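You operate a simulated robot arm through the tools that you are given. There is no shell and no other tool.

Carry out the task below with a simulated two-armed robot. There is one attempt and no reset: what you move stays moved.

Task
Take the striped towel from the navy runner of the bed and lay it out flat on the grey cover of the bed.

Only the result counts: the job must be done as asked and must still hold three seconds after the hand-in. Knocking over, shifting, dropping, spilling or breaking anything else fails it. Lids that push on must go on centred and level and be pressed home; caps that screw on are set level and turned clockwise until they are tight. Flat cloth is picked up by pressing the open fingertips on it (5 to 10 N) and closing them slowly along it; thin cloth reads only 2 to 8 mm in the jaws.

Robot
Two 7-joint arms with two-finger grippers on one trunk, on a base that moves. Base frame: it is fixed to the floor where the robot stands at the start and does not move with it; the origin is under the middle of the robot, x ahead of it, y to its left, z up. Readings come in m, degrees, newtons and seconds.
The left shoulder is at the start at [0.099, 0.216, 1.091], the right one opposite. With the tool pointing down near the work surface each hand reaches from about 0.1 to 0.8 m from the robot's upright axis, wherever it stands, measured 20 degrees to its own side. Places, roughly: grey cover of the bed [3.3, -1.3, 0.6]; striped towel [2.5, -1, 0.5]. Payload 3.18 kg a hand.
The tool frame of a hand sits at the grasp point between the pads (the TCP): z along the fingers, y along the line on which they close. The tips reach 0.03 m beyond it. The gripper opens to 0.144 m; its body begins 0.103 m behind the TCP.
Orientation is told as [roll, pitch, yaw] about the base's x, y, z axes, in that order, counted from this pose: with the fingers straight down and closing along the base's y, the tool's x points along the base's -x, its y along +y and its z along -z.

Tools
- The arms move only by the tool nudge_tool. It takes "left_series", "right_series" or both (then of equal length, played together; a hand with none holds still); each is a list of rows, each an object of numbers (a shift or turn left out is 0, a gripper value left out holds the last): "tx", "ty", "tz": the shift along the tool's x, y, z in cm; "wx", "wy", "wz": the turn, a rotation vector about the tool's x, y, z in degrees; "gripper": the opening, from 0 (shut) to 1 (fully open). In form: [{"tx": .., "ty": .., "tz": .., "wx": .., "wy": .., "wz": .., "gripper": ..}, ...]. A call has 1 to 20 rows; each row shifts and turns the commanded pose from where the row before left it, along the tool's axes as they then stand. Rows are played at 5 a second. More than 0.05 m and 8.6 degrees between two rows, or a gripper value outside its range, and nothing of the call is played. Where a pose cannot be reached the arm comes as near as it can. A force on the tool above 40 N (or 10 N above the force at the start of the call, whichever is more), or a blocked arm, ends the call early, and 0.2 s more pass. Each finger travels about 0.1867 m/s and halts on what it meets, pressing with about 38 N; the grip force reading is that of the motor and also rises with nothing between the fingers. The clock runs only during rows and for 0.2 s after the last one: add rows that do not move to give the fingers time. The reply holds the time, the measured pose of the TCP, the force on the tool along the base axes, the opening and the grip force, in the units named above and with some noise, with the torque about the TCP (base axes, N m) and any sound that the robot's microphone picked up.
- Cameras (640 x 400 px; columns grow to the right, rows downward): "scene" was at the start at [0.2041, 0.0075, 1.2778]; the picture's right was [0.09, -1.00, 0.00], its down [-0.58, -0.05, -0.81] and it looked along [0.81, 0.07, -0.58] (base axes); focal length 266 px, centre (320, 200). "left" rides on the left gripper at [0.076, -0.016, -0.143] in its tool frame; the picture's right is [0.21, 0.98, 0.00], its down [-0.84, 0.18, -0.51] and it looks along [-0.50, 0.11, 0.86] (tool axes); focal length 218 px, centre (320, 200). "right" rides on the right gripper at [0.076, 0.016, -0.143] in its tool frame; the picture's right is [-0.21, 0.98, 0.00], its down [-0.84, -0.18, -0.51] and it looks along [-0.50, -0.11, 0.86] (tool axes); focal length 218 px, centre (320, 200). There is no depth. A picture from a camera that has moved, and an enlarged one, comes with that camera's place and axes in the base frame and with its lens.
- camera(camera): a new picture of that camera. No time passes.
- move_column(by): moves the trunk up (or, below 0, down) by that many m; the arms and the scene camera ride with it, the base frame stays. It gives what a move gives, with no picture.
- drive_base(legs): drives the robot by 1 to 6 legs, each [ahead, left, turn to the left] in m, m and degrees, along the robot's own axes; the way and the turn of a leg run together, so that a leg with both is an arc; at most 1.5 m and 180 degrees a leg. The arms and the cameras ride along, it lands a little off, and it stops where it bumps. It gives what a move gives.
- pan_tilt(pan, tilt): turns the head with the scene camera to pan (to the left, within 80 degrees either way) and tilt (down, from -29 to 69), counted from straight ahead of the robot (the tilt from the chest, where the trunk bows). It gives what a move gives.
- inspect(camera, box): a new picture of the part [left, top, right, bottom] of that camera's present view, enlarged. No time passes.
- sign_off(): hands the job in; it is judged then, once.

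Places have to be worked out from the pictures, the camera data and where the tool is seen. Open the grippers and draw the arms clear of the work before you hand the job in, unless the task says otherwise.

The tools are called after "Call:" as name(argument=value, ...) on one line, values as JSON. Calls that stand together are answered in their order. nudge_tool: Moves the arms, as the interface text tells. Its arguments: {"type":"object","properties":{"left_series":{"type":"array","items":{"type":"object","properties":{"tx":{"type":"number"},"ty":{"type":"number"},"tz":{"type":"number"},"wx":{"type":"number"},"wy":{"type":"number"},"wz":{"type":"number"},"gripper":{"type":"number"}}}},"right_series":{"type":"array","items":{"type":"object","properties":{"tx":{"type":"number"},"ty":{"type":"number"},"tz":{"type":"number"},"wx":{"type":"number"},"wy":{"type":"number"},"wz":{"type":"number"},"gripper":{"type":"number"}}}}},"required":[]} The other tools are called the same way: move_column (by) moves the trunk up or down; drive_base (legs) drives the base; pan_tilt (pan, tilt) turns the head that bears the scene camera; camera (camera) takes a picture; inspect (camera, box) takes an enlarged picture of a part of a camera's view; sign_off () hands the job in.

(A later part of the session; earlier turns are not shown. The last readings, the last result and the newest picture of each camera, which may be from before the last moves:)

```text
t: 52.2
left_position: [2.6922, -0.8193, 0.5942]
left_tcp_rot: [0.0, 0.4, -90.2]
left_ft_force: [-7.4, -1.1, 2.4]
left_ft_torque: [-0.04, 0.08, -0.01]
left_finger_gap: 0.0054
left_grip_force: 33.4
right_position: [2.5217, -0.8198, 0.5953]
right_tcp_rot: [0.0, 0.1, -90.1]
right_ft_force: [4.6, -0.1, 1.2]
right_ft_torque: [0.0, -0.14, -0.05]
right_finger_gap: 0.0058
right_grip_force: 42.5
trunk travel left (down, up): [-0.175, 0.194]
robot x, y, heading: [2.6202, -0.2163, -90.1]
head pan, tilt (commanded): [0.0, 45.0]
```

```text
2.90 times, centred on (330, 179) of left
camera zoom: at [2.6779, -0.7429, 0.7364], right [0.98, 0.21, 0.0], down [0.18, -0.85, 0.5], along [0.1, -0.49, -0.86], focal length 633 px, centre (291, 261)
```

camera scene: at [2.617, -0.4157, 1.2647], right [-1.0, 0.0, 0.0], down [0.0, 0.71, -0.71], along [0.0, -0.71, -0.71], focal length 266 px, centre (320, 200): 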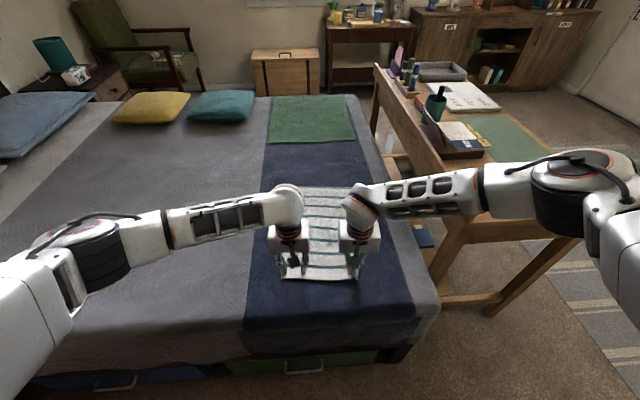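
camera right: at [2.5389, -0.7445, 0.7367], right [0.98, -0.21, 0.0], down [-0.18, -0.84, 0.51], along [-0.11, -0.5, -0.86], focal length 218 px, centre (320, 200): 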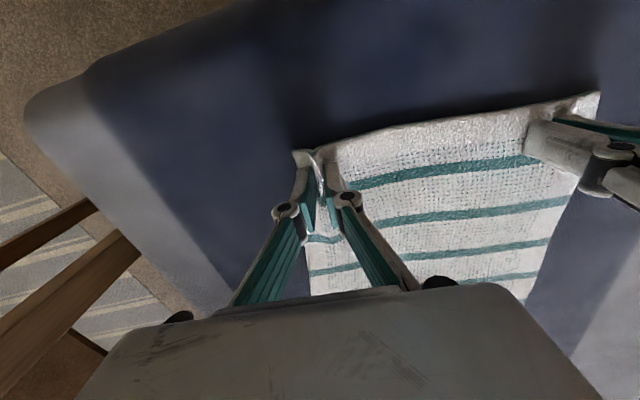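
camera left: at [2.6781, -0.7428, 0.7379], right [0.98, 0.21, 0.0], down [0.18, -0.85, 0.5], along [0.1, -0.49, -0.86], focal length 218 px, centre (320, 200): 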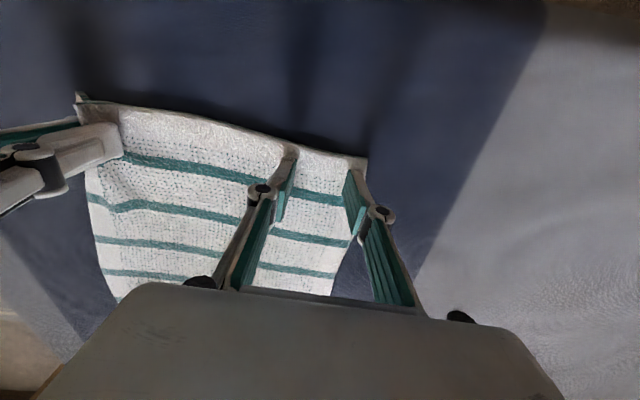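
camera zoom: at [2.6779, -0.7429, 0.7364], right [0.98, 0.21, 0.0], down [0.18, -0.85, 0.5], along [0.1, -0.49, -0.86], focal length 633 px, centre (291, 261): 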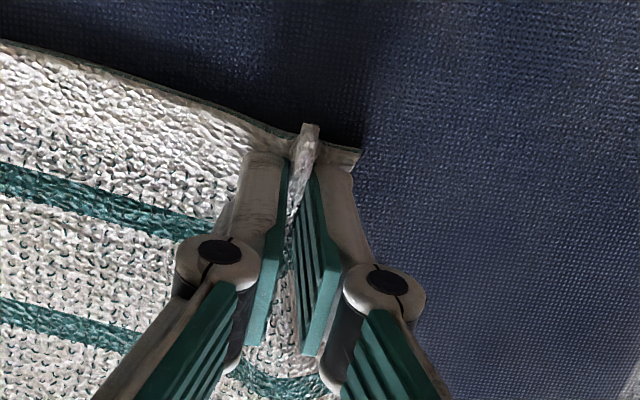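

Both hands hold the cloth (5.4 and 5.8 mm, over 30 N), with the edge taut between them. I relieve the tension by 3 mm each and lift 4 cm as a test.

Call:
nudge_tool(left_series=[{"ty": -0.3}, {"tz": -1}, {"tz": -1}, {"tz": -1}, {"tz": -1}, {}], right_series=[{"ty": 0.3}, {"tz": -1}, {"tz": -1}, {"tz": -1}, {"tz": -1}, {}])

Call:
camera(camera="left")

Call:
inspect(camera="scene", box=[240, 160, 420, 290])

```text
t: 53.6
left_position: [2.6911, -0.8211, 0.6325]
left_tcp_rot: [-0.1, 0.4, -90.1]
left_ft_force: [-1.9, 0.4, 1.2]
left_ft_torque: [-0.06, 0.1, -0.02]
left_finger_gap: 0.0026
left_grip_force: 30.0
right_position: [2.5266, -0.8206, 0.6343]
right_tcp_rot: [0.0, 0.1, -90.2]
right_ft_force: [1.1, 0.1, 2.1]
right_ft_torque: [-0.03, -0.09, -0.03]
right_finger_gap: 0.0025
right_grip_force: 29.5
trunk travel left (down, up): [-0.175, 0.194]
robot x, y, heading: [2.6235, -0.2189, -90.3]
head pan, tilt (commanded): [0.0, 45.0]
```

```text
taken
camera left: at [2.6767, -0.7441, 0.7759], right [0.98, 0.21, 0.0], down [0.18, -0.85, 0.5], along [0.1, -0.49, -0.87], focal length 218 px, centre (320, 200)
```

left: 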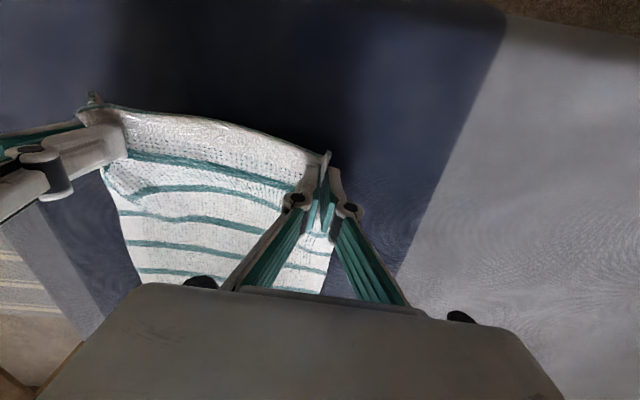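

```text
3.08 times, centred on (330, 225) of scene
camera zoom: at [2.617, -0.4172, 1.2641], right [-1.0, 0.0, 0.0], down [0.0, 0.71, -0.71], along [0.0, -0.71, -0.71], focal length 819 px, centre (289, 123)
```

zoom: 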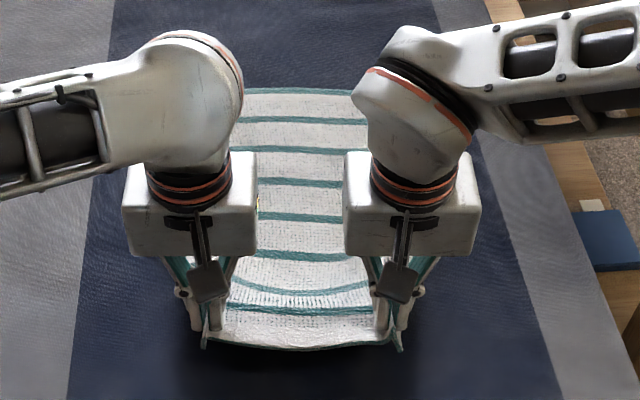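

Both corners come up with the hands. I continue lifting slowly, moving outward over the towel as it peels off the bed.

Call:
nudge_tool(left_series=[{"tz": -1.5, "tx": -0.8}, {"tz": -1.5, "tx": -0.8}, {"tz": -1.5, "tx": -0.8}, {"tz": -1.5, "tx": -0.8}, {"tz": -1.5, "tx": -0.8}, {"tz": -1.5, "tx": -0.8}, {"tz": -1.5, "tx": -0.8}, {"tz": -1.5, "tx": -0.8}, {"tz": -1.5, "tx": -0.8}, {"tz": -1.5, "tx": -0.8}, {}], right_series=[{"tz": -1.5, "tx": -0.8}, {"tz": -1.5, "tx": -0.8}, {"tz": -1.5, "tx": -0.8}, {"tz": -1.5, "tx": -0.8}, {"tz": -1.5, "tx": -0.8}, {"tz": -1.5, "tx": -0.8}, {"tz": -1.5, "tx": -0.8}, {"tz": -1.5, "tx": -0.8}, {"tz": -1.5, "tx": -0.8}, {"tz": -1.5, "tx": -0.8}, {}])

Call:
camera(camera="scene")

Call:
camera(camera="left")

```text
t: 56.0
left_position: [2.6912, -0.8994, 0.7823]
left_tcp_rot: [0.1, 0.5, -90.2]
left_ft_force: [-0.5, 0.1, -2.7]
left_ft_torque: [0.05, 0.08, 0.01]
left_finger_gap: 0.0073
left_grip_force: 44.0
right_position: [2.5248, -0.9, 0.7849]
right_tcp_rot: [0.0, 0.1, -90.0]
right_ft_force: [1.7, -0.2, -1.3]
right_ft_torque: [0.05, -0.2, 0.0]
right_finger_gap: 0.0064
right_grip_force: 45.5
trunk travel left (down, up): [-0.175, 0.194]
robot x, y, heading: [2.6193, -0.2154, -90.1]
head pan, tilt (commanded): [0.0, 45.0]
```

```text
taken
camera scene: at [2.617, -0.4175, 1.264], right [-1.0, 0.0, 0.0], down [0.0, 0.71, -0.71], along [0.0, -0.71, -0.71], focal length 266 px, centre (320, 200)
```

scene: 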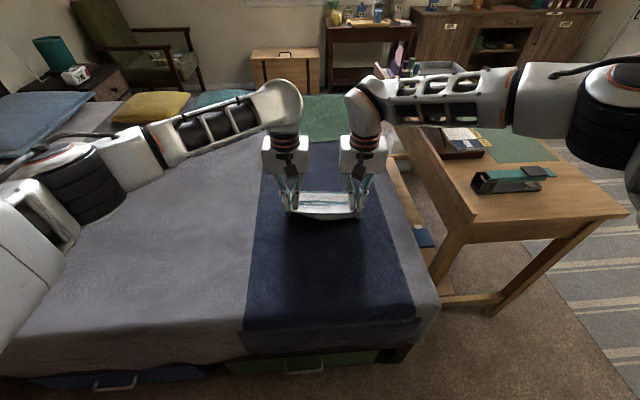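

```text
taken
camera left: at [2.6762, -0.8239, 0.926], right [0.98, 0.21, 0.0], down [0.18, -0.85, 0.5], along [0.11, -0.49, -0.87], focal length 218 px, centre (320, 200)
```

left: 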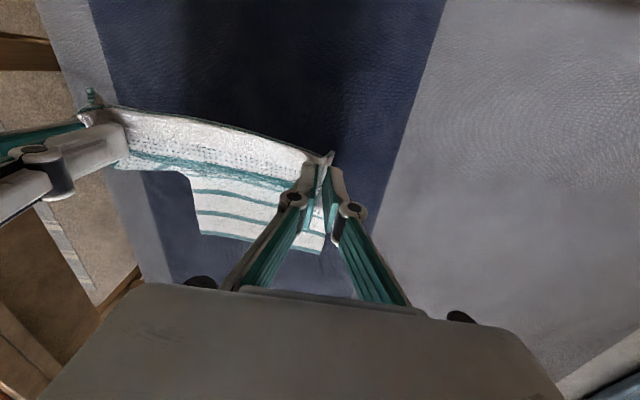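

The grip is firm (about 7 mm, 44 N) and the towel is coming up evenly. I raise the trunk 0.18 m to lift it clear of the bed.

Call:
move_column(by=0.18)

Call:
camera(camera="scene")

Call:
camera(camera="left")

```text
t: 58.0
left_position: [2.6901, -0.9, 0.9626]
left_tcp_rot: [-0.1, 0.4, -90.1]
left_ft_force: [-2.0, 0.4, 0.4]
left_ft_torque: [0.01, -0.06, 0.01]
left_finger_gap: 0.006
left_grip_force: 34.4
right_position: [2.5249, -0.8995, 0.9648]
right_tcp_rot: [0.0, 0.1, -90.1]
right_ft_force: [2.0, 0.3, -1.8]
right_ft_torque: [0.0, -0.06, -0.04]
right_finger_gap: 0.0034
right_grip_force: 33.1
trunk travel left (down, up): [-0.355, 0.014]
robot x, y, heading: [2.6219, -0.2181, -90.1]
head pan, tilt (commanded): [0.0, 45.0]
```

```text
taken
camera scene: at [2.6172, -0.3391, 1.4497], right [-1.0, 0.0, 0.0], down [0.0, 0.71, -0.71], along [0.0, -0.71, -0.71], focal length 266 px, centre (320, 200)
```

scene: 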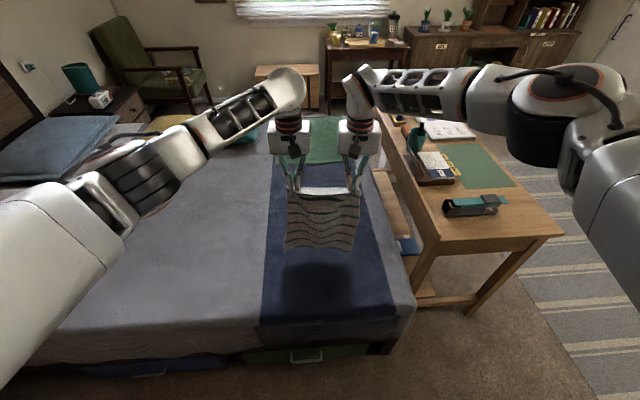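

```text
taken
camera left: at [2.6753, -0.8248, 1.1056], right [0.98, 0.21, 0.0], down [0.18, -0.85, 0.5], along [0.1, -0.49, -0.87], focal length 218 px, centre (320, 200)
```

left: 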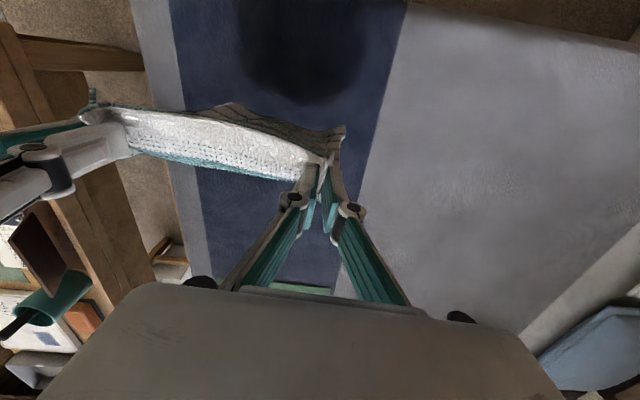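

The towel hangs freely with its lower edge about at bed level. I strafe 0.56 m left and 0.08 m closer, so it hangs over the grey cover.

Call:
drive_base(legs=[[0, 0.56, 0], [0.08, 0, 0]])

Call:
camera(camera="scene")

Call:
camera(camera="left")

```text
t: 64.2
left_position: [3.2598, -0.9829, 0.9631]
left_tcp_rot: [-0.1, 0.4, -90.0]
left_ft_force: [-0.5, 0.2, -0.2]
left_ft_torque: [0.04, -0.1, 0.01]
left_finger_gap: 0.0063
left_grip_force: 43.1
right_position: [3.0951, -0.9804, 0.9638]
right_tcp_rot: [0.0, 0.1, -90.0]
right_ft_force: [1.1, 0.3, -1.5]
right_ft_torque: [0.05, -0.03, 0.01]
right_finger_gap: 0.006
right_grip_force: 43.0
trunk travel left (down, up): [-0.355, 0.014]
robot x, y, heading: [3.1877, -0.2981, -90.2]
head pan, tilt (commanded): [0.0, 45.0]
```

```text
taken
camera scene: at [3.1863, -0.4207, 1.4497], right [-1.0, 0.0, 0.0], down [0.0, 0.71, -0.71], along [0.0, -0.71, -0.71], focal length 266 px, centre (320, 200)
```

scene: 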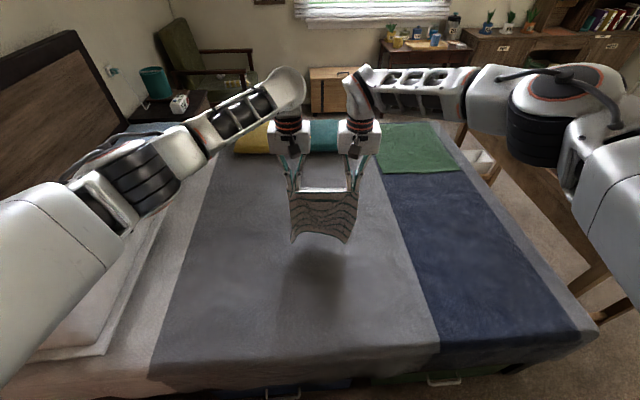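

```text
taken
camera left: at [3.2451, -0.9061, 1.1053], right [0.98, 0.21, 0.0], down [0.18, -0.85, 0.5], along [0.11, -0.49, -0.87], focal length 218 px, centre (320, 200)
```

left: 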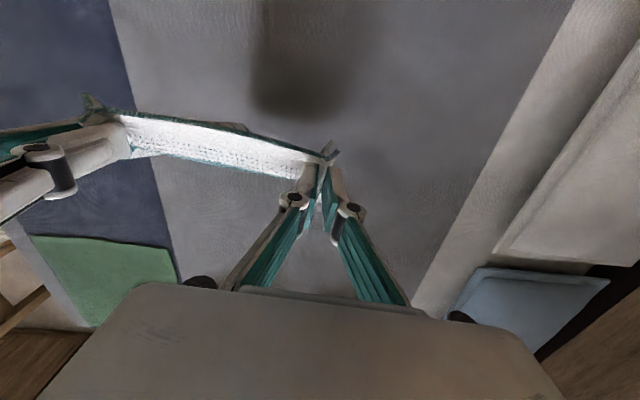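

The towel hangs over the grey cover (cover spans x ≈ 2.85–3.7), clear of the runner. Next I tilt the hands outward to gain reach, so I can set the far edge down further out and lay the towel back toward me.

Call:
nudge_tool(left_series=[{"wy": -5}, {"wy": -5}, {"wy": -5}, {"wy": -5}, {"wy": -5}, {"wy": -5}, {"wy": -5}, {"wy": -5}, {}], right_series=[{"wy": -5}, {"wy": -5}, {"wy": -5}, {"wy": -5}, {"wy": -5}, {"wy": -5}, {"wy": -5}, {"wy": -5}, {}])

Call:
camera(camera="scene")

```text
t: 66.2
left_position: [3.2589, -0.9829, 0.9623]
left_tcp_rot: [-0.1, -39.7, -89.9]
left_ft_force: [-1.9, 0.4, -0.2]
left_ft_torque: [0.03, 0.03, 0.02]
left_finger_gap: 0.0039
left_grip_force: 33.1
right_position: [3.0938, -0.9803, 0.9643]
right_tcp_rot: [0.0, -40.0, -90.1]
right_ft_force: [1.4, -1.2, -1.3]
right_ft_torque: [-0.01, -0.01, 0.0]
right_finger_gap: 0.0077
right_grip_force: 43.0
trunk travel left (down, up): [-0.355, 0.014]
robot x, y, heading: [3.1895, -0.2994, -90.3]
head pan, tilt (commanded): [0.0, 45.0]
```

```text
taken
camera scene: at [3.1863, -0.4196, 1.4499], right [-1.0, 0.0, 0.0], down [0.0, 0.71, -0.71], along [0.0, -0.71, -0.71], focal length 266 px, centre (320, 200)
```

scene: 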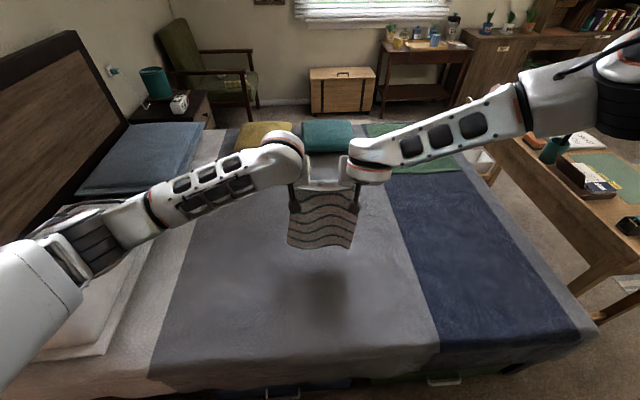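

The tilt worked and the grip holds. Now I move both hands outward by 0.2 m at the same height.

Call:
nudge_tool(left_series=[{"tz": 1.286, "tx": -1.532}, {"tz": 1.286, "tx": -1.532}, {"tz": 1.286, "tx": -1.532}, {"tz": 1.286, "tx": -1.532}, {"tz": 1.286, "tx": -1.532}, {"tz": 1.286, "tx": -1.532}, {"tz": 1.286, "tx": -1.532}, {"tz": 1.286, "tx": -1.532}, {"tz": 1.286, "tx": -1.532}, {"tz": 1.286, "tx": -1.532}, {}, {}], right_series=[{"tz": 1.286, "tx": -1.532}, {"tz": 1.286, "tx": -1.532}, {"tz": 1.286, "tx": -1.532}, {"tz": 1.286, "tx": -1.532}, {"tz": 1.286, "tx": -1.532}, {"tz": 1.286, "tx": -1.532}, {"tz": 1.286, "tx": -1.532}, {"tz": 1.286, "tx": -1.532}, {"tz": 1.286, "tx": -1.532}, {"tz": 1.286, "tx": -1.532}, {}, {}])

Call:
camera(camera="scene")

Call:
camera(camera="left")

```text
t: 68.8
left_position: [3.2638, -1.1653, 0.9636]
left_tcp_rot: [-0.2, -39.7, -90.0]
left_ft_force: [-5.0, -1.6, -0.7]
left_ft_torque: [0.06, -0.17, 0.17]
left_finger_gap: 0.0071
left_grip_force: 44.6
left hand out of reach, approached as far as the arm can: row 10
right_position: [3.0951, -1.1696, 0.962]
right_tcp_rot: [-0.1, -39.9, -90.0]
right_ft_force: [4.3, -1.0, -0.7]
right_ft_torque: [0.04, -0.03, -0.04]
right_finger_gap: 0.0063
right_grip_force: 36.9
right hand out of reach, approached as far as the arm can: row 10
trunk travel left (down, up): [-0.355, 0.014]
robot x, y, heading: [3.1866, -0.3003, -89.9]
head pan, tilt (commanded): [0.0, 45.0]
```

```text
taken
camera scene: at [3.1866, -0.4196, 1.4498], right [-1.0, 0.0, 0.0], down [0.0, 0.71, -0.71], along [0.0, -0.71, -0.71], focal length 266 px, centre (320, 200)
```

scene: 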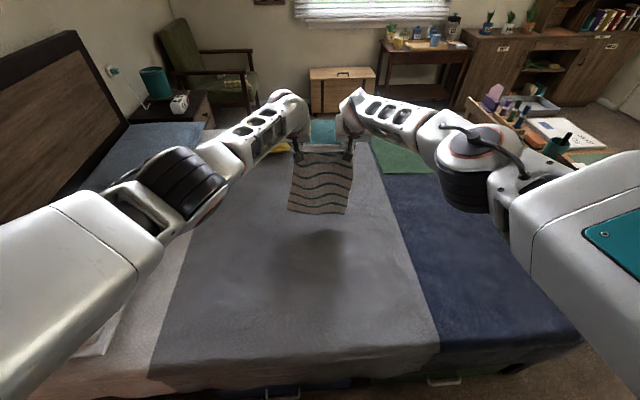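

```text
taken
camera left: at [3.2481, -1.0156, 1.0238], right [0.98, 0.16, -0.14], down [0.18, -0.33, 0.93], along [0.1, -0.93, -0.35], focal length 218 px, centre (320, 200)
```

left: 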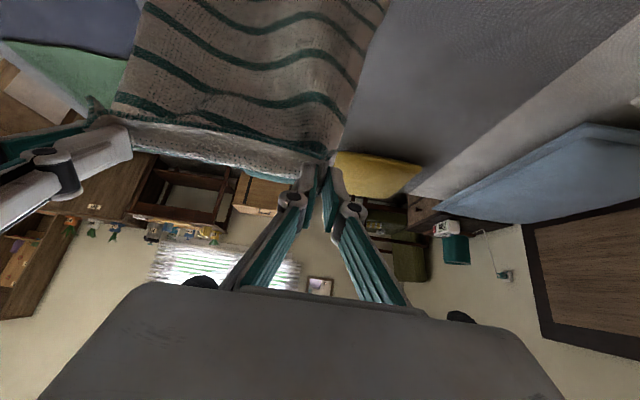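

The hands are at y ≈ -1.17, near the reach limit, and the towel's lower edge hangs about 5 cm above the grey cover. I lower the trunk 5 cm so the far edge touches down.

Call:
move_column(by=-0.05)

Call:
camera(camera="scene")

Call:
camera(camera="left")

```text
t: 69.7
left_position: [3.2644, -1.1665, 0.914]
left_tcp_rot: [-0.1, -39.7, -89.9]
left_ft_force: [-5.5, -0.3, 0.9]
left_ft_torque: [0.01, 0.18, 0.0]
left_finger_gap: 0.0051
left_grip_force: 41.6
right_position: [3.0949, -1.1696, 0.9151]
right_tcp_rot: [0.1, -40.0, -90.1]
right_ft_force: [5.9, -0.5, -0.3]
right_ft_torque: [0.02, -0.14, 0.0]
right_finger_gap: 0.0057
right_grip_force: 35.4
trunk travel left (down, up): [-0.305, 0.064]
robot x, y, heading: [3.1881, -0.3001, -90.0]
head pan, tilt (commanded): [0.0, 45.0]
```

```text
taken
camera scene: at [3.1863, -0.4215, 1.4001], right [-1.0, 0.0, 0.0], down [0.0, 0.71, -0.71], along [0.0, -0.71, -0.71], focal length 266 px, centre (320, 200)
```

scene: 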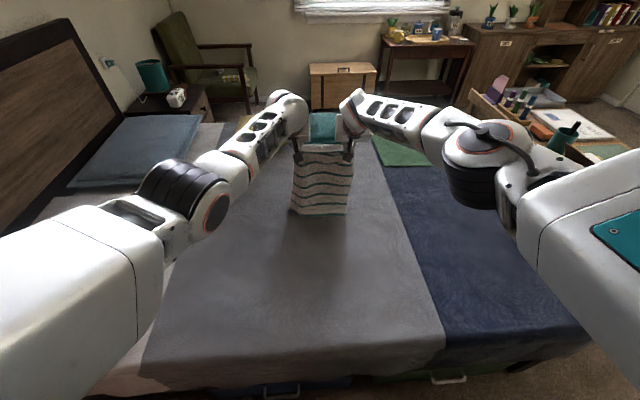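

```text
taken
camera left: at [3.2485, -1.0153, 0.9749], right [0.98, 0.16, -0.13], down [0.18, -0.32, 0.93], along [0.1, -0.93, -0.35], focal length 218 px, centre (320, 200)
```

left: 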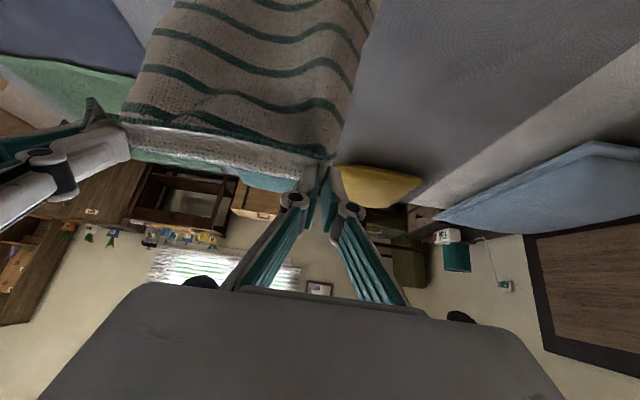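

The far edge has just reached the cover at y ≈ -1.19. Now I lay the towel: hands move toward me and down together, 1 cm each per row.

Call:
nudge_tool(left_series=[{"tx": 1.409, "tz": 0.123}, {"tx": 1.409, "tz": 0.123}, {"tx": 1.409, "tz": 0.123}, {"tx": 1.409, "tz": 0.123}, {"tx": 1.409, "tz": 0.123}, {"tx": 1.409, "tz": 0.123}, {"tx": 1.409, "tz": 0.123}, {"tx": 1.409, "tz": 0.123}, {"tx": 1.409, "tz": 0.123}, {"tx": 1.409, "tz": 0.123}], right_series=[{"tx": 1.409, "tz": 0.123}, {"tx": 1.409, "tz": 0.123}, {"tx": 1.409, "tz": 0.123}, {"tx": 1.409, "tz": 0.123}, {"tx": 1.409, "tz": 0.123}, {"tx": 1.409, "tz": 0.123}, {"tx": 1.409, "tz": 0.123}, {"tx": 1.409, "tz": 0.123}, {"tx": 1.409, "tz": 0.123}, {"tx": 1.409, "tz": 0.123}])

Call:
camera(camera="scene")

Call:
camera(camera="left")

```text
t: 71.8
left_position: [3.2887, -1.0864, 0.8306]
left_tcp_rot: [0.1, -40.8, -88.7]
left_ft_force: [-23.5, 2.5, -1.5]
left_ft_torque: [0.08, 0.65, -0.28]
left_finger_gap: 0.0049
left_grip_force: 36.6
right_position: [3.1148, -1.0713, 0.8234]
right_tcp_rot: [1.3, -40.0, -89.1]
right_ft_force: [23.2, -2.0, 0.1]
right_ft_torque: [-0.07, -0.58, 0.24]
right_finger_gap: 0.0046
right_grip_force: 35.9
trunk travel left (down, up): [-0.305, 0.064]
robot x, y, heading: [3.1879, -0.2976, -90.0]
head pan, tilt (commanded): [0.0, 45.0]
stopped in row 10 (right hand): the force on the tool passed its limit at 43 N (the readings are from after the stop); the commanded pose is now the measured one
```

```text
taken
camera scene: at [3.1874, -0.4227, 1.3998], right [-1.0, 0.0, 0.0], down [0.0, 0.71, -0.71], along [0.0, -0.71, -0.71], focal length 266 px, centre (320, 200)
```

scene: 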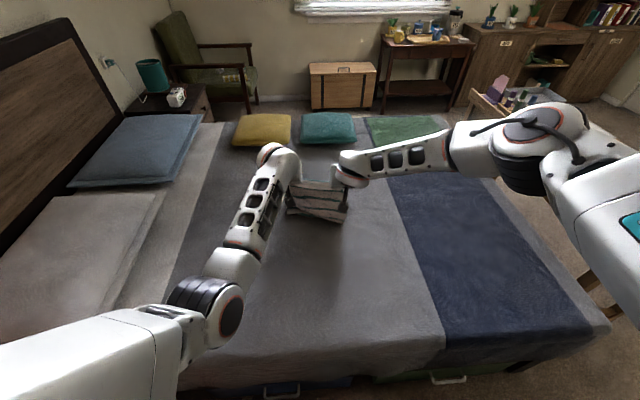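

```text
taken
camera left: at [3.2711, -0.9346, 0.8871], right [0.97, 0.18, -0.14], down [0.19, -0.3, 0.94], along [0.13, -0.94, -0.33], focal length 218 px, centre (320, 200)
```

left: 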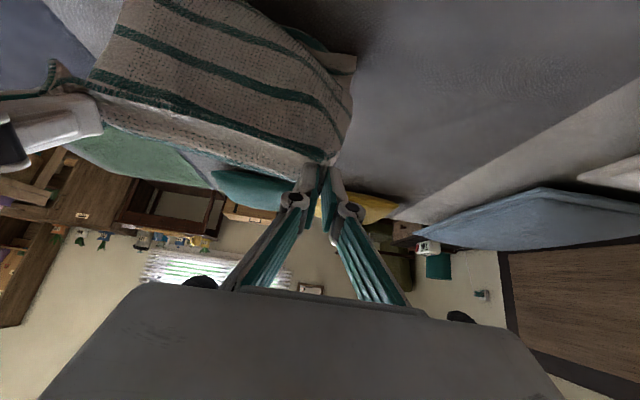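

The arms lagged unevenly and the towel got stretched between the hands (about 23 N). I ease the left hand back in line with the right to take the tension off.

Call:
nudge_tool(left_series=[{"ty": -0.4}, {"ty": -0.4, "tx": 0.5, "tz": -0.14}, {"tx": 0.5, "tz": -0.14}, {"tx": 0.6, "tz": -0.15}, {}, {}])

Call:
camera(camera="scene")

Call:
camera(camera="right")

```text
t: 72.5
left_position: [3.2983, -1.0878, 0.8271]
left_tcp_rot: [0.6, -41.1, -88.1]
left_ft_force: [-23.5, 2.2, -0.8]
left_ft_torque: [0.11, 0.63, -0.25]
left_finger_gap: 0.0048
left_grip_force: 35.9
right_position: [3.1234, -1.0692, 0.8241]
right_tcp_rot: [1.8, -40.1, -88.4]
right_ft_force: [23.2, -2.3, -0.6]
right_ft_torque: [-0.09, -0.61, 0.15]
right_finger_gap: 0.0042
right_grip_force: 36.2
trunk travel left (down, up): [-0.305, 0.064]
robot x, y, heading: [3.1869, -0.2975, -90.0]
head pan, tilt (commanded): [0.0, 45.0]
stopped in row 3 (right hand): the force on the tool passed its limit at 41 N (the readings are from after the stop); the commanded pose is now the measured one
```

```text
taken
camera scene: at [3.1872, -0.4227, 1.3998], right [-1.0, 0.0, 0.0], down [0.0, 0.71, -0.71], along [0.0, -0.71, -0.71], focal length 266 px, centre (320, 200)
```

scene: 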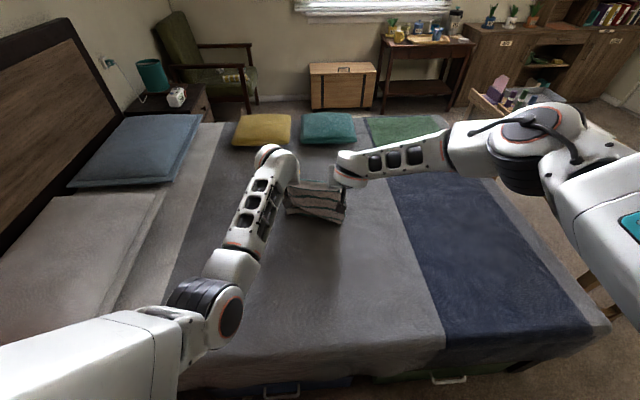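

```text
taken
camera right: at [3.1319, -0.92, 0.884], right [0.98, -0.11, 0.16], down [-0.19, -0.33, 0.93], along [-0.05, -0.94, -0.34], focal length 218 px, centre (320, 200)
```

right: 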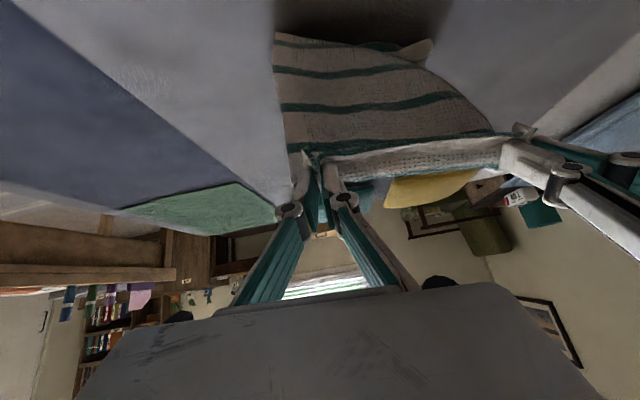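

The left arm keeps drifting toward +x while it changes its elbow posture, pulling the cloth taut. I follow it with the right hand by 1 cm to relieve the tension and let the left settle.

Call:
nudge_tool(right_series=[{"ty": 0.5}, {"ty": 0.5}, {}, {}])

```text
t: 73.5
left_position: [3.299, -1.0859, 0.8257]
left_tcp_rot: [0.9, -41.0, -88.4]
left_ft_force: [-18.4, 1.9, -1.1]
left_ft_torque: [0.08, 0.51, -0.19]
left_finger_gap: 0.0055
left_grip_force: 39.4
right_position: [3.127, -1.0709, 0.823]
right_tcp_rot: [1.5, -40.1, -88.9]
right_ft_force: [17.8, -1.2, 0.2]
right_ft_torque: [-0.06, -0.5, 0.16]
right_finger_gap: 0.004
right_grip_force: 35.5
trunk travel left (down, up): [-0.305, 0.064]
robot x, y, heading: [3.1892, -0.2975, -90.2]
head pan, tilt (commanded): [0.0, 45.0]
```

Tension dropped to 18 N and the left is steady now. Another 1 cm with the right hand, still holding the left.

Call:
nudge_tool(right_series=[{"ty": 0.5}, {"ty": 0.5}, {}, {}])

Call:
camera(camera="left")

```text
t: 74.5
left_position: [3.3002, -1.0862, 0.8263]
left_tcp_rot: [1.2, -41.0, -88.5]
left_ft_force: [-3.7, 0.3, 0.7]
left_ft_torque: [0.02, 0.01, 0.01]
left_finger_gap: 0.0049
left_grip_force: 41.5
right_position: [3.1344, -1.0689, 0.8243]
right_tcp_rot: [1.5, -40.1, -89.0]
right_ft_force: [4.7, -0.2, 0.4]
right_ft_torque: [0.04, 0.04, -0.12]
right_finger_gap: 0.0069
right_grip_force: 43.0
trunk travel left (down, up): [-0.305, 0.064]
robot x, y, heading: [3.1909, -0.3016, -90.3]
head pan, tilt (commanded): [0.0, 45.0]
```

```text
taken
camera left: at [3.2789, -0.935, 0.8837], right [0.97, 0.2, -0.12], down [0.18, -0.3, 0.94], along [0.15, -0.93, -0.32], focal length 218 px, centre (320, 200)
```

left: 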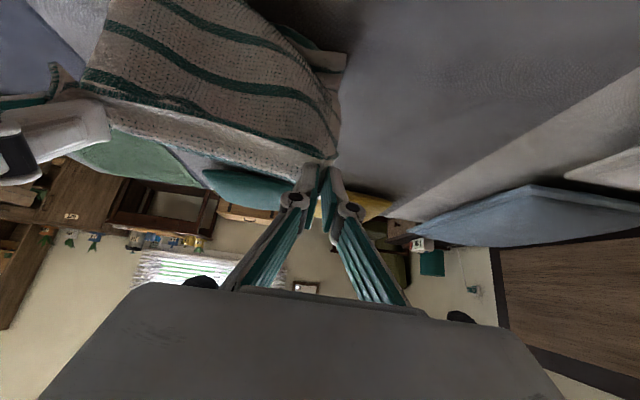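

Tension is down to 4 N. I test whether the left hand now follows small commands: 0.4 cm inward along the closing line.

Call:
nudge_tool(left_series=[{"ty": -0.4}, {}, {}])

```text
t: 75.3
left_position: [3.3035, -1.0884, 0.8242]
left_tcp_rot: [1.8, -41.0, -88.4]
left_ft_force: [-5.6, -1.0, -0.5]
left_ft_torque: [0.1, 0.09, -0.03]
left_finger_gap: 0.0066
left_grip_force: 41.3
right_position: [3.1355, -1.0684, 0.8238]
right_tcp_rot: [1.5, -40.1, -88.9]
right_ft_force: [7.0, -0.2, 0.7]
right_ft_torque: [-0.02, -0.22, 0.07]
right_finger_gap: 0.004
right_grip_force: 31.5
trunk travel left (down, up): [-0.305, 0.064]
robot x, y, heading: [3.1869, -0.2967, -89.8]
head pan, tilt (commanded): [0.0, 45.0]
```

The left hand moved the wrong way again, so its arm posture matters. I pan the head left to look at the left arm's elbow.

Call:
pan_tilt(pan=35, tilt=50)

Call:
camera(camera="scene")

```text
t: 76.3
left_position: [3.3047, -1.0892, 0.8265]
left_tcp_rot: [1.5, -41.1, -88.4]
left_ft_force: [-7.2, 2.3, 1.7]
left_ft_torque: [0.05, 0.27, -0.15]
left_finger_gap: 0.0034
left_grip_force: 35.9
right_position: [3.1351, -1.0696, 0.8234]
right_tcp_rot: [1.5, -40.1, -88.9]
right_ft_force: [8.0, -1.2, -1.6]
right_ft_torque: [-0.02, -0.07, -0.06]
right_finger_gap: 0.0063
right_grip_force: 39.9
trunk travel left (down, up): [-0.305, 0.064]
robot x, y, heading: [3.1903, -0.3016, -89.9]
head pan, tilt (commanded): [35.0, 50.0]
```

```text
taken
camera scene: at [3.2306, -0.4042, 1.3929], right [-0.82, -0.57, 0.0], down [-0.44, 0.63, -0.64], along [0.37, -0.53, -0.77], focal length 266 px, centre (320, 200)
```

scene: 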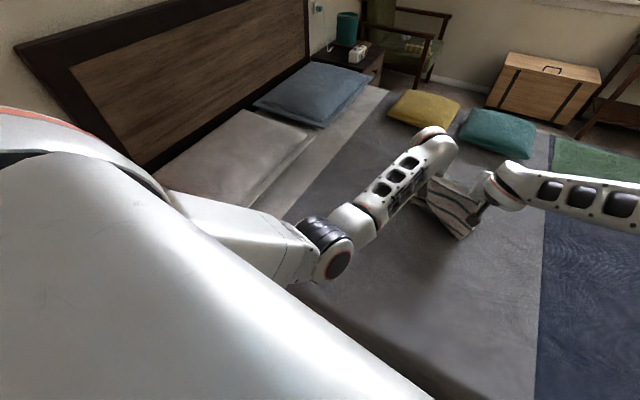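

The left arm has swung to an elbow-down posture and no longer tracks small moves well. I will therefore keep both arms still and lay the towel with the base and trunk instead: back 3 cm and down 3 cm as a first step.

Call:
drive_base(legs=[[-0.03, 0, 0]])

Call:
move_column(by=-0.03)

Call:
camera(camera="scene")

```text
t: 77.1
left_position: [3.3045, -1.0571, 0.8279]
left_tcp_rot: [1.6, -41.3, -88.3]
left_ft_force: [-7.0, 1.3, 0.7]
left_ft_torque: [0.02, 0.32, -0.19]
left_finger_gap: 0.0038
left_grip_force: 31.6
right_position: [3.1375, -1.038, 0.8253]
right_tcp_rot: [1.5, -40.3, -88.9]
right_ft_force: [7.7, 0.8, 1.8]
right_ft_torque: [-0.04, -0.15, -0.02]
right_finger_gap: 0.0038
right_grip_force: 38.7
trunk travel left (down, up): [-0.305, 0.064]
robot x, y, heading: [3.1869, -0.2708, -90.2]
head pan, tilt (commanded): [35.0, 50.0]
```

```text
t: 77.6
left_position: [3.3347, -1.0558, 0.7861]
left_tcp_rot: [4.1, -40.4, -89.2]
left_ft_force: [-27.3, 3.9, 4.1]
left_ft_torque: [0.12, 0.82, -0.33]
left_finger_gap: 0.0047
left_grip_force: 37.2
right_position: [3.1597, -1.0311, 0.8051]
right_tcp_rot: [3.0, -39.7, -87.6]
right_ft_force: [27.7, -4.3, -3.9]
right_ft_torque: [-0.06, -0.69, 0.22]
right_finger_gap: 0.0045
right_grip_force: 35.9
trunk travel left (down, up): [-0.288, 0.081]
robot x, y, heading: [3.1893, -0.2654, -90.1]
head pan, tilt (commanded): [35.0, 50.0]
stopped: the force on the tool passed its limit at 47 N (the readings are from after the stop); the commanded pose is now the measured one
```

```text
taken
camera scene: at [3.2315, -0.3786, 1.3752], right [-0.82, -0.57, 0.0], down [-0.44, 0.63, -0.64], along [0.37, -0.53, -0.77], focal length 266 px, centre (320, 200)
```

scene: 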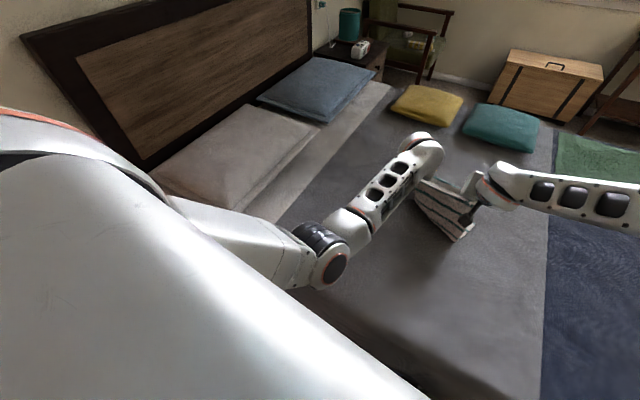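

Moving the trunk also made the left arm drift (+3 cm in x), stretching the cloth. I bring the right hand 2 cm over to create slack, then check how the left arm reacts.

Call:
nudge_tool(right_series=[{"ty": 0.5}, {"ty": 0.5}, {"ty": 0.5}, {"ty": 0.5}, {}])

Call:
nudge_tool(left_series=[{}, {}, {}])

```text
t: 78.8
left_position: [3.336, -1.0535, 0.786]
left_tcp_rot: [4.7, -40.3, -89.5]
left_ft_force: [-9.8, 3.0, 2.7]
left_ft_torque: [0.05, 0.3, -0.11]
left_finger_gap: 0.0033
left_grip_force: 35.7
right_position: [3.1699, -1.0325, 0.8053]
right_tcp_rot: [2.4, -39.7, -88.2]
right_ft_force: [9.4, -2.5, -2.2]
right_ft_torque: [-0.04, -0.14, 0.03]
right_finger_gap: 0.0057
right_grip_force: 39.1
trunk travel left (down, up): [-0.288, 0.081]
robot x, y, heading: [3.1863, -0.2689, -90.0]
head pan, tilt (commanded): [35.0, 50.0]
```

```text
t: 79.6
left_position: [3.3363, -1.0543, 0.7867]
left_tcp_rot: [4.6, -40.2, -89.4]
left_ft_force: [-6.2, 0.1, 1.5]
left_ft_torque: [0.04, 0.19, -0.05]
left_finger_gap: 0.0054
left_grip_force: 33.9
right_position: [3.1712, -1.0326, 0.8055]
right_tcp_rot: [2.5, -39.8, -88.1]
right_ft_force: [6.8, 0.1, 1.1]
right_ft_torque: [0.01, -0.02, -0.05]
right_finger_gap: 0.004
right_grip_force: 38.5
trunk travel left (down, up): [-0.288, 0.081]
robot x, y, heading: [3.188, -0.2692, -90.1]
head pan, tilt (commanded): [35.0, 50.0]
```

With no-op rows the left is steady. I give it one small test move (0.5 cm along its x, i.e. toward me and down) to see how it responds.

Call:
nudge_tool(left_series=[{"tx": 0.5}, {}, {}])

```text
t: 80.4
left_position: [3.3424, -1.0543, 0.7866]
left_tcp_rot: [4.9, -40.6, -89.5]
left_ft_force: [-15.0, 2.3, 3.8]
left_ft_torque: [0.05, 0.45, -0.16]
left_finger_gap: 0.0041
left_grip_force: 38.1
right_position: [3.1716, -1.0308, 0.8055]
right_tcp_rot: [2.6, -39.7, -88.2]
right_ft_force: [15.0, -2.3, -3.2]
right_ft_torque: [-0.03, -0.36, 0.1]
right_finger_gap: 0.0063
right_grip_force: 41.0
trunk travel left (down, up): [-0.288, 0.081]
robot x, y, heading: [3.1891, -0.2664, -90.1]
head pan, tilt (commanded): [35.0, 50.0]
```

Each left command just slides that hand toward +x, so the left arm is in a bad posture while constrained. Before deciding how to let go, I look at how the towel lies now.

Call:
pan_tilt(pan=0, tilt=45)

Call:
inspect(camera="scene", box=[220, 120, 420, 250])

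Call:
camera(camera="right")

Call:
camera(camera="left")

```text
t: 81.4
left_position: [3.3416, -1.0521, 0.7848]
left_tcp_rot: [5.0, -40.3, -89.5]
left_ft_force: [-15.0, 4.2, -0.2]
left_ft_torque: [-0.02, 0.56, -0.24]
left_finger_gap: 0.0027
left_grip_force: 31.5
right_position: [3.1722, -1.0321, 0.8061]
right_tcp_rot: [2.5, -39.7, -88.0]
right_ft_force: [14.2, -1.1, -0.6]
right_ft_torque: [0.0, -0.53, 0.24]
right_finger_gap: 0.0026
right_grip_force: 33.9
trunk travel left (down, up): [-0.288, 0.081]
robot x, y, heading: [3.1878, -0.2703, -90.0]
head pan, tilt (commanded): [0.0, 45.0]
```

```text
3.08 times, centred on (320, 185) of scene
camera zoom: at [3.1866, -0.3964, 1.3826], right [-1.0, 0.0, 0.0], down [0.0, 0.71, -0.71], along [0.0, -0.71, -0.71], focal length 819 px, centre (320, 246)
```

zoom: 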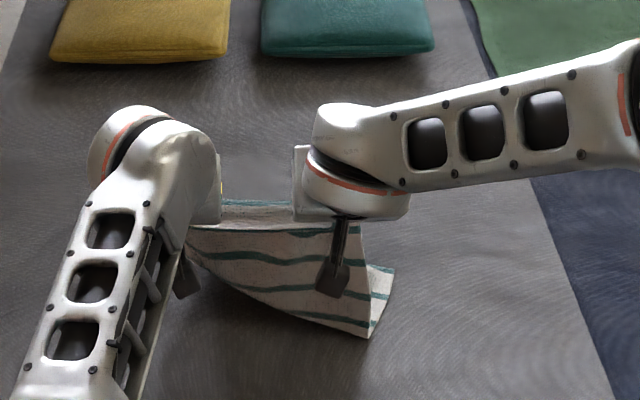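

```text
taken
camera right: at [3.1772, -0.8826, 0.8663], right [0.98, -0.1, 0.17], down [-0.19, -0.34, 0.92], along [-0.04, -0.94, -0.35], focal length 218 px, centre (320, 200)
```

right: 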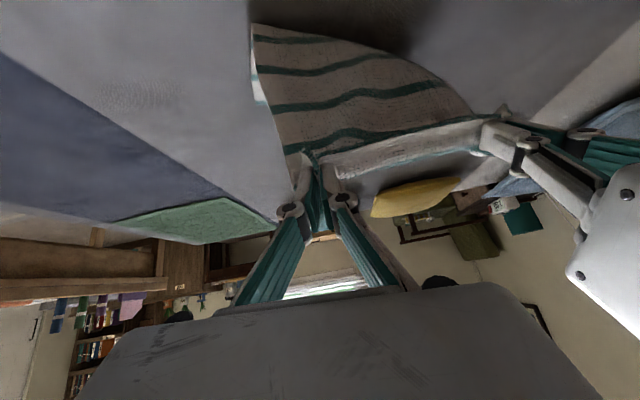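

```text
taken
camera left: at [3.3124, -0.9017, 0.8417], right [0.97, 0.22, -0.07], down [0.14, -0.3, 0.94], along [0.19, -0.93, -0.33], focal length 218 px, centre (320, 200)
```

left: 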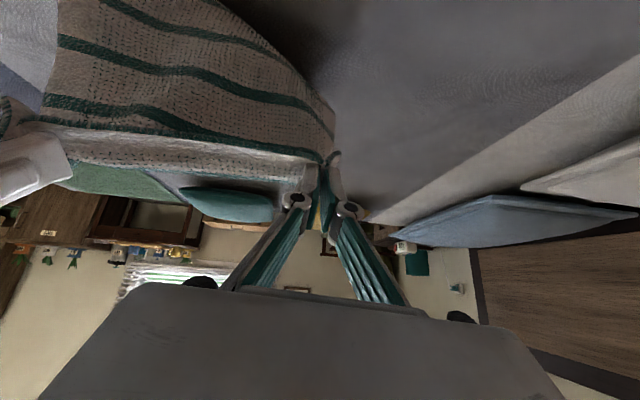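

The far edge lies outward on the cover and the cloth bends up to the hands — the right arrangement. I slacken the right hand slightly and pull the base back 8 cm (and 3 cm right) to draw the towel out, since driving keeps the arms rigid.

Call:
nudge_tool(right_series=[{"ty": 0.4}, {}])

Call:
drive_base(legs=[[-0.08, -0.03, 0]])

Call:
camera(camera="scene")

Call:
camera(camera="right")

```text
t: 82.0
left_position: [3.3417, -1.052, 0.7826]
left_tcp_rot: [5.1, -40.3, -89.5]
left_ft_force: [-8.9, 0.9, 1.8]
left_ft_torque: [0.04, 0.33, -0.13]
left_finger_gap: 0.0046
left_grip_force: 32.2
right_position: [3.1753, -1.0326, 0.8062]
right_tcp_rot: [2.4, -39.7, -88.1]
right_ft_force: [4.3, 1.6, -0.5]
right_ft_torque: [0.04, -0.15, 0.01]
right_finger_gap: 0.0023
right_grip_force: 30.4
trunk travel left (down, up): [-0.288, 0.081]
robot x, y, heading: [3.1877, -0.2683, -90.2]
head pan, tilt (commanded): [0.0, 45.0]
```

```text
t: 83.1
left_position: [3.3113, -0.9698, 0.7833]
left_tcp_rot: [5.1, -40.3, -89.7]
left_ft_force: [-8.8, 1.8, 1.5]
left_ft_torque: [0.0, 0.33, -0.15]
left_finger_gap: 0.0039
left_grip_force: 31.4
right_position: [3.1452, -0.9504, 0.8065]
right_tcp_rot: [2.4, -39.8, -88.2]
right_ft_force: [3.5, 2.0, 0.4]
right_ft_torque: [-0.01, -0.44, 0.3]
right_finger_gap: 0.0028
right_grip_force: 31.7
trunk travel left (down, up): [-0.288, 0.081]
robot x, y, heading: [3.1579, -0.1915, -90.2]
head pan, tilt (commanded): [0.0, 45.0]
```

```text
taken
camera scene: at [3.1566, -0.3147, 1.3828], right [-1.0, 0.0, 0.0], down [0.0, 0.71, -0.71], along [0.0, -0.71, -0.71], focal length 266 px, centre (320, 200)
```

scene: 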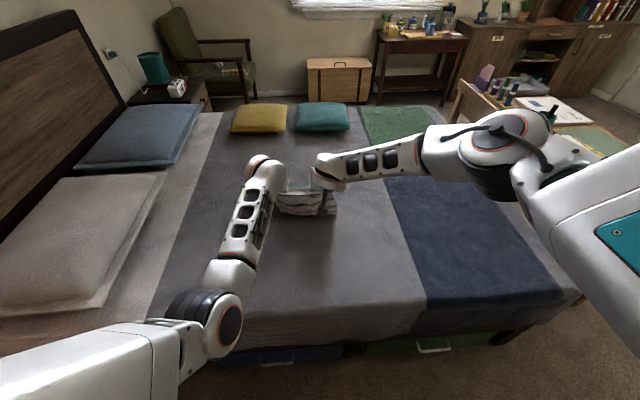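

```text
taken
camera right: at [3.1506, -0.8022, 0.8671], right [0.98, -0.1, 0.17], down [-0.19, -0.33, 0.92], along [-0.04, -0.94, -0.35], focal length 218 px, centre (320, 200)
```

right: 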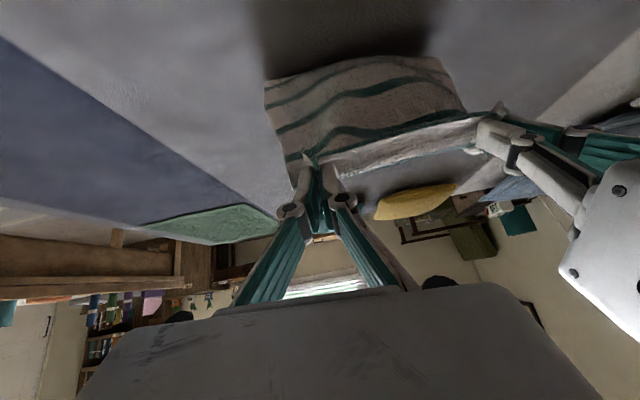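

The towel is being drawn out cleanly. I go back another 8 cm.

Call:
drive_base(legs=[[-0.08, -0.02, 0]])

Call:
camera(camera="scene")

Call:
camera(camera="right")

Call:
camera(camera="left")

```text
t: 84.2
left_position: [3.2913, -0.8902, 0.7823]
left_tcp_rot: [5.2, -40.4, -89.7]
left_ft_force: [-8.6, 4.7, 0.3]
left_ft_torque: [-0.13, 0.64, -0.49]
left_finger_gap: 0.0028
left_grip_force: 32.8
right_position: [3.1259, -0.8716, 0.8061]
right_tcp_rot: [2.6, -39.8, -88.3]
right_ft_force: [7.4, -1.7, -1.6]
right_ft_torque: [-0.03, -0.22, 0.1]
right_finger_gap: 0.0058
right_grip_force: 35.0
trunk travel left (down, up): [-0.288, 0.081]
robot x, y, heading: [3.1407, -0.106, -90.0]
head pan, tilt (commanded): [0.0, 45.0]
```

```text
taken
camera scene: at [3.137, -0.2355, 1.3828], right [-1.0, 0.0, 0.0], down [0.0, 0.71, -0.71], along [0.0, -0.71, -0.71], focal length 266 px, centre (320, 200)
```

scene: 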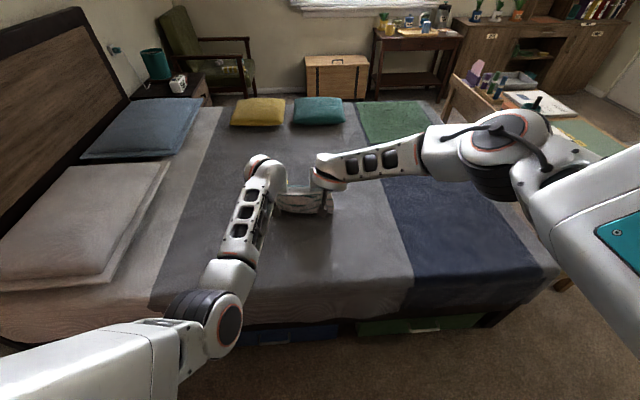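

```text
taken
camera right: at [3.1314, -0.7228, 0.8671], right [0.98, -0.1, 0.17], down [-0.19, -0.33, 0.92], along [-0.04, -0.94, -0.35], focal length 218 px, centre (320, 200)
```

right: 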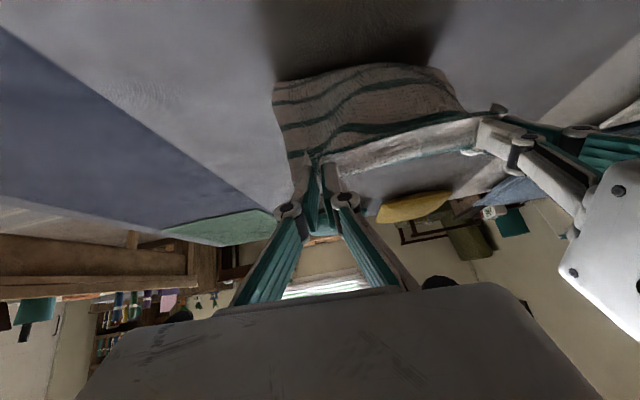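

```text
taken
camera left: at [3.2633, -0.7408, 0.841], right [0.97, 0.22, -0.07], down [0.13, -0.3, 0.94], along [0.19, -0.93, -0.33], focal length 218 px, centre (320, 200)
```

left: 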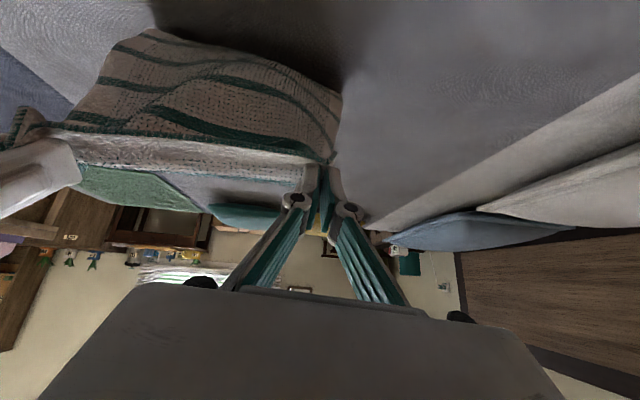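

I zoom in on the towel between the hands to see how much is laid down.

Call:
inspect(camera="scene", box=[230, 130, 390, 234])

```text
3.85 times, centred on (310, 182) of scene
camera zoom: at [3.137, -0.2355, 1.3828], right [-1.0, 0.0, 0.0], down [0.0, 0.71, -0.71], along [0.0, -0.71, -0.71], focal length 1024 px, centre (358, 269)
```

zoom: 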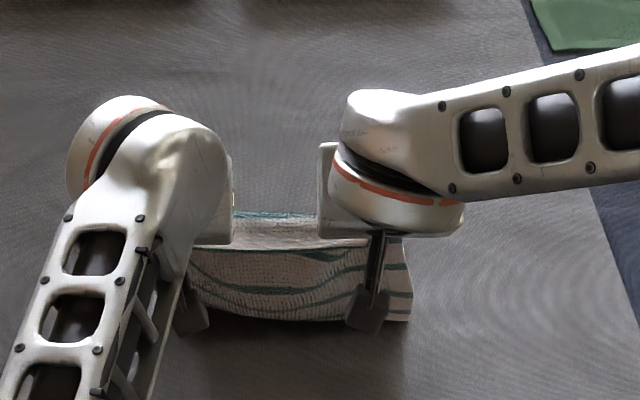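

Most of the rest trails flat on the cover while the last ~0.2 m still hangs. Since the left arm won't lower properly under load, I release the left corner here, then lay the right corner with the healthy right arm and re-grasp afterwards.

Call:
nudge_tool(left_series=[{"gripper": 0.05}, {"gripper": 0.12}, {"gripper": 0.2}, {"gripper": 0.3}, {}, {}, {}])

Call:
camera(camera="scene")

Call:
camera(camera="right")

Call:
camera(camera="left")

```text
t: 85.8
left_position: [3.293, -0.8923, 0.7827]
left_tcp_rot: [5.2, -40.4, -89.7]
left_ft_force: [0.3, 0.4, -0.1]
left_ft_torque: [0.04, 0.02, 0.0]
left_finger_gap: 0.0432
left_grip_force: 0.2
right_position: [3.1265, -0.8731, 0.8055]
right_tcp_rot: [2.5, -39.8, -88.2]
right_ft_force: [-0.5, -0.2, 0.1]
right_ft_torque: [0.04, -0.01, -0.04]
right_finger_gap: 0.0052
right_grip_force: 32.5
trunk travel left (down, up): [-0.288, 0.081]
robot x, y, heading: [3.1408, -0.1075, -90.1]
head pan, tilt (commanded): [0.0, 45.0]
```

```text
taken
camera scene: at [3.1375, -0.2367, 1.3827], right [-1.0, 0.0, 0.0], down [0.0, 0.71, -0.71], along [0.0, -0.71, -0.71], focal length 266 px, centre (320, 200)
```

scene: 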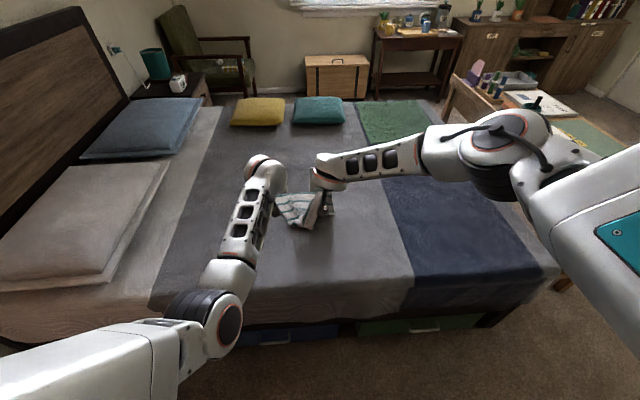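

```text
taken
camera right: at [3.1319, -0.7235, 0.8666], right [0.98, -0.1, 0.17], down [-0.19, -0.34, 0.92], along [-0.04, -0.94, -0.35], focal length 218 px, centre (320, 200)
```

right: 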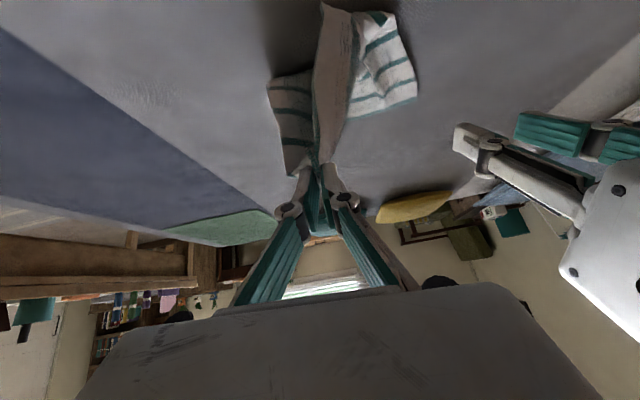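

```text
taken
camera left: at [3.2641, -0.7416, 0.8403], right [0.97, 0.22, -0.07], down [0.13, -0.31, 0.94], along [0.19, -0.93, -0.33], focal length 218 px, centre (320, 200)
```

left: 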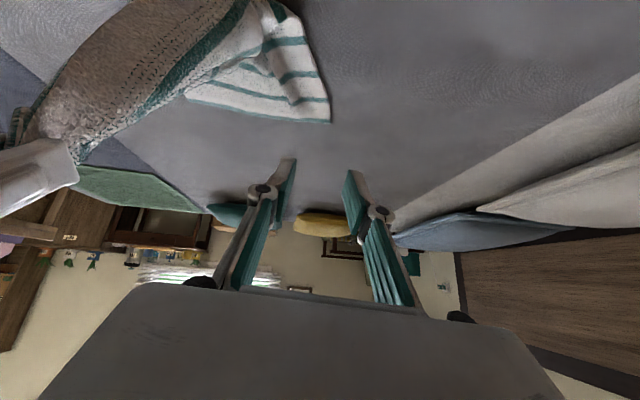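

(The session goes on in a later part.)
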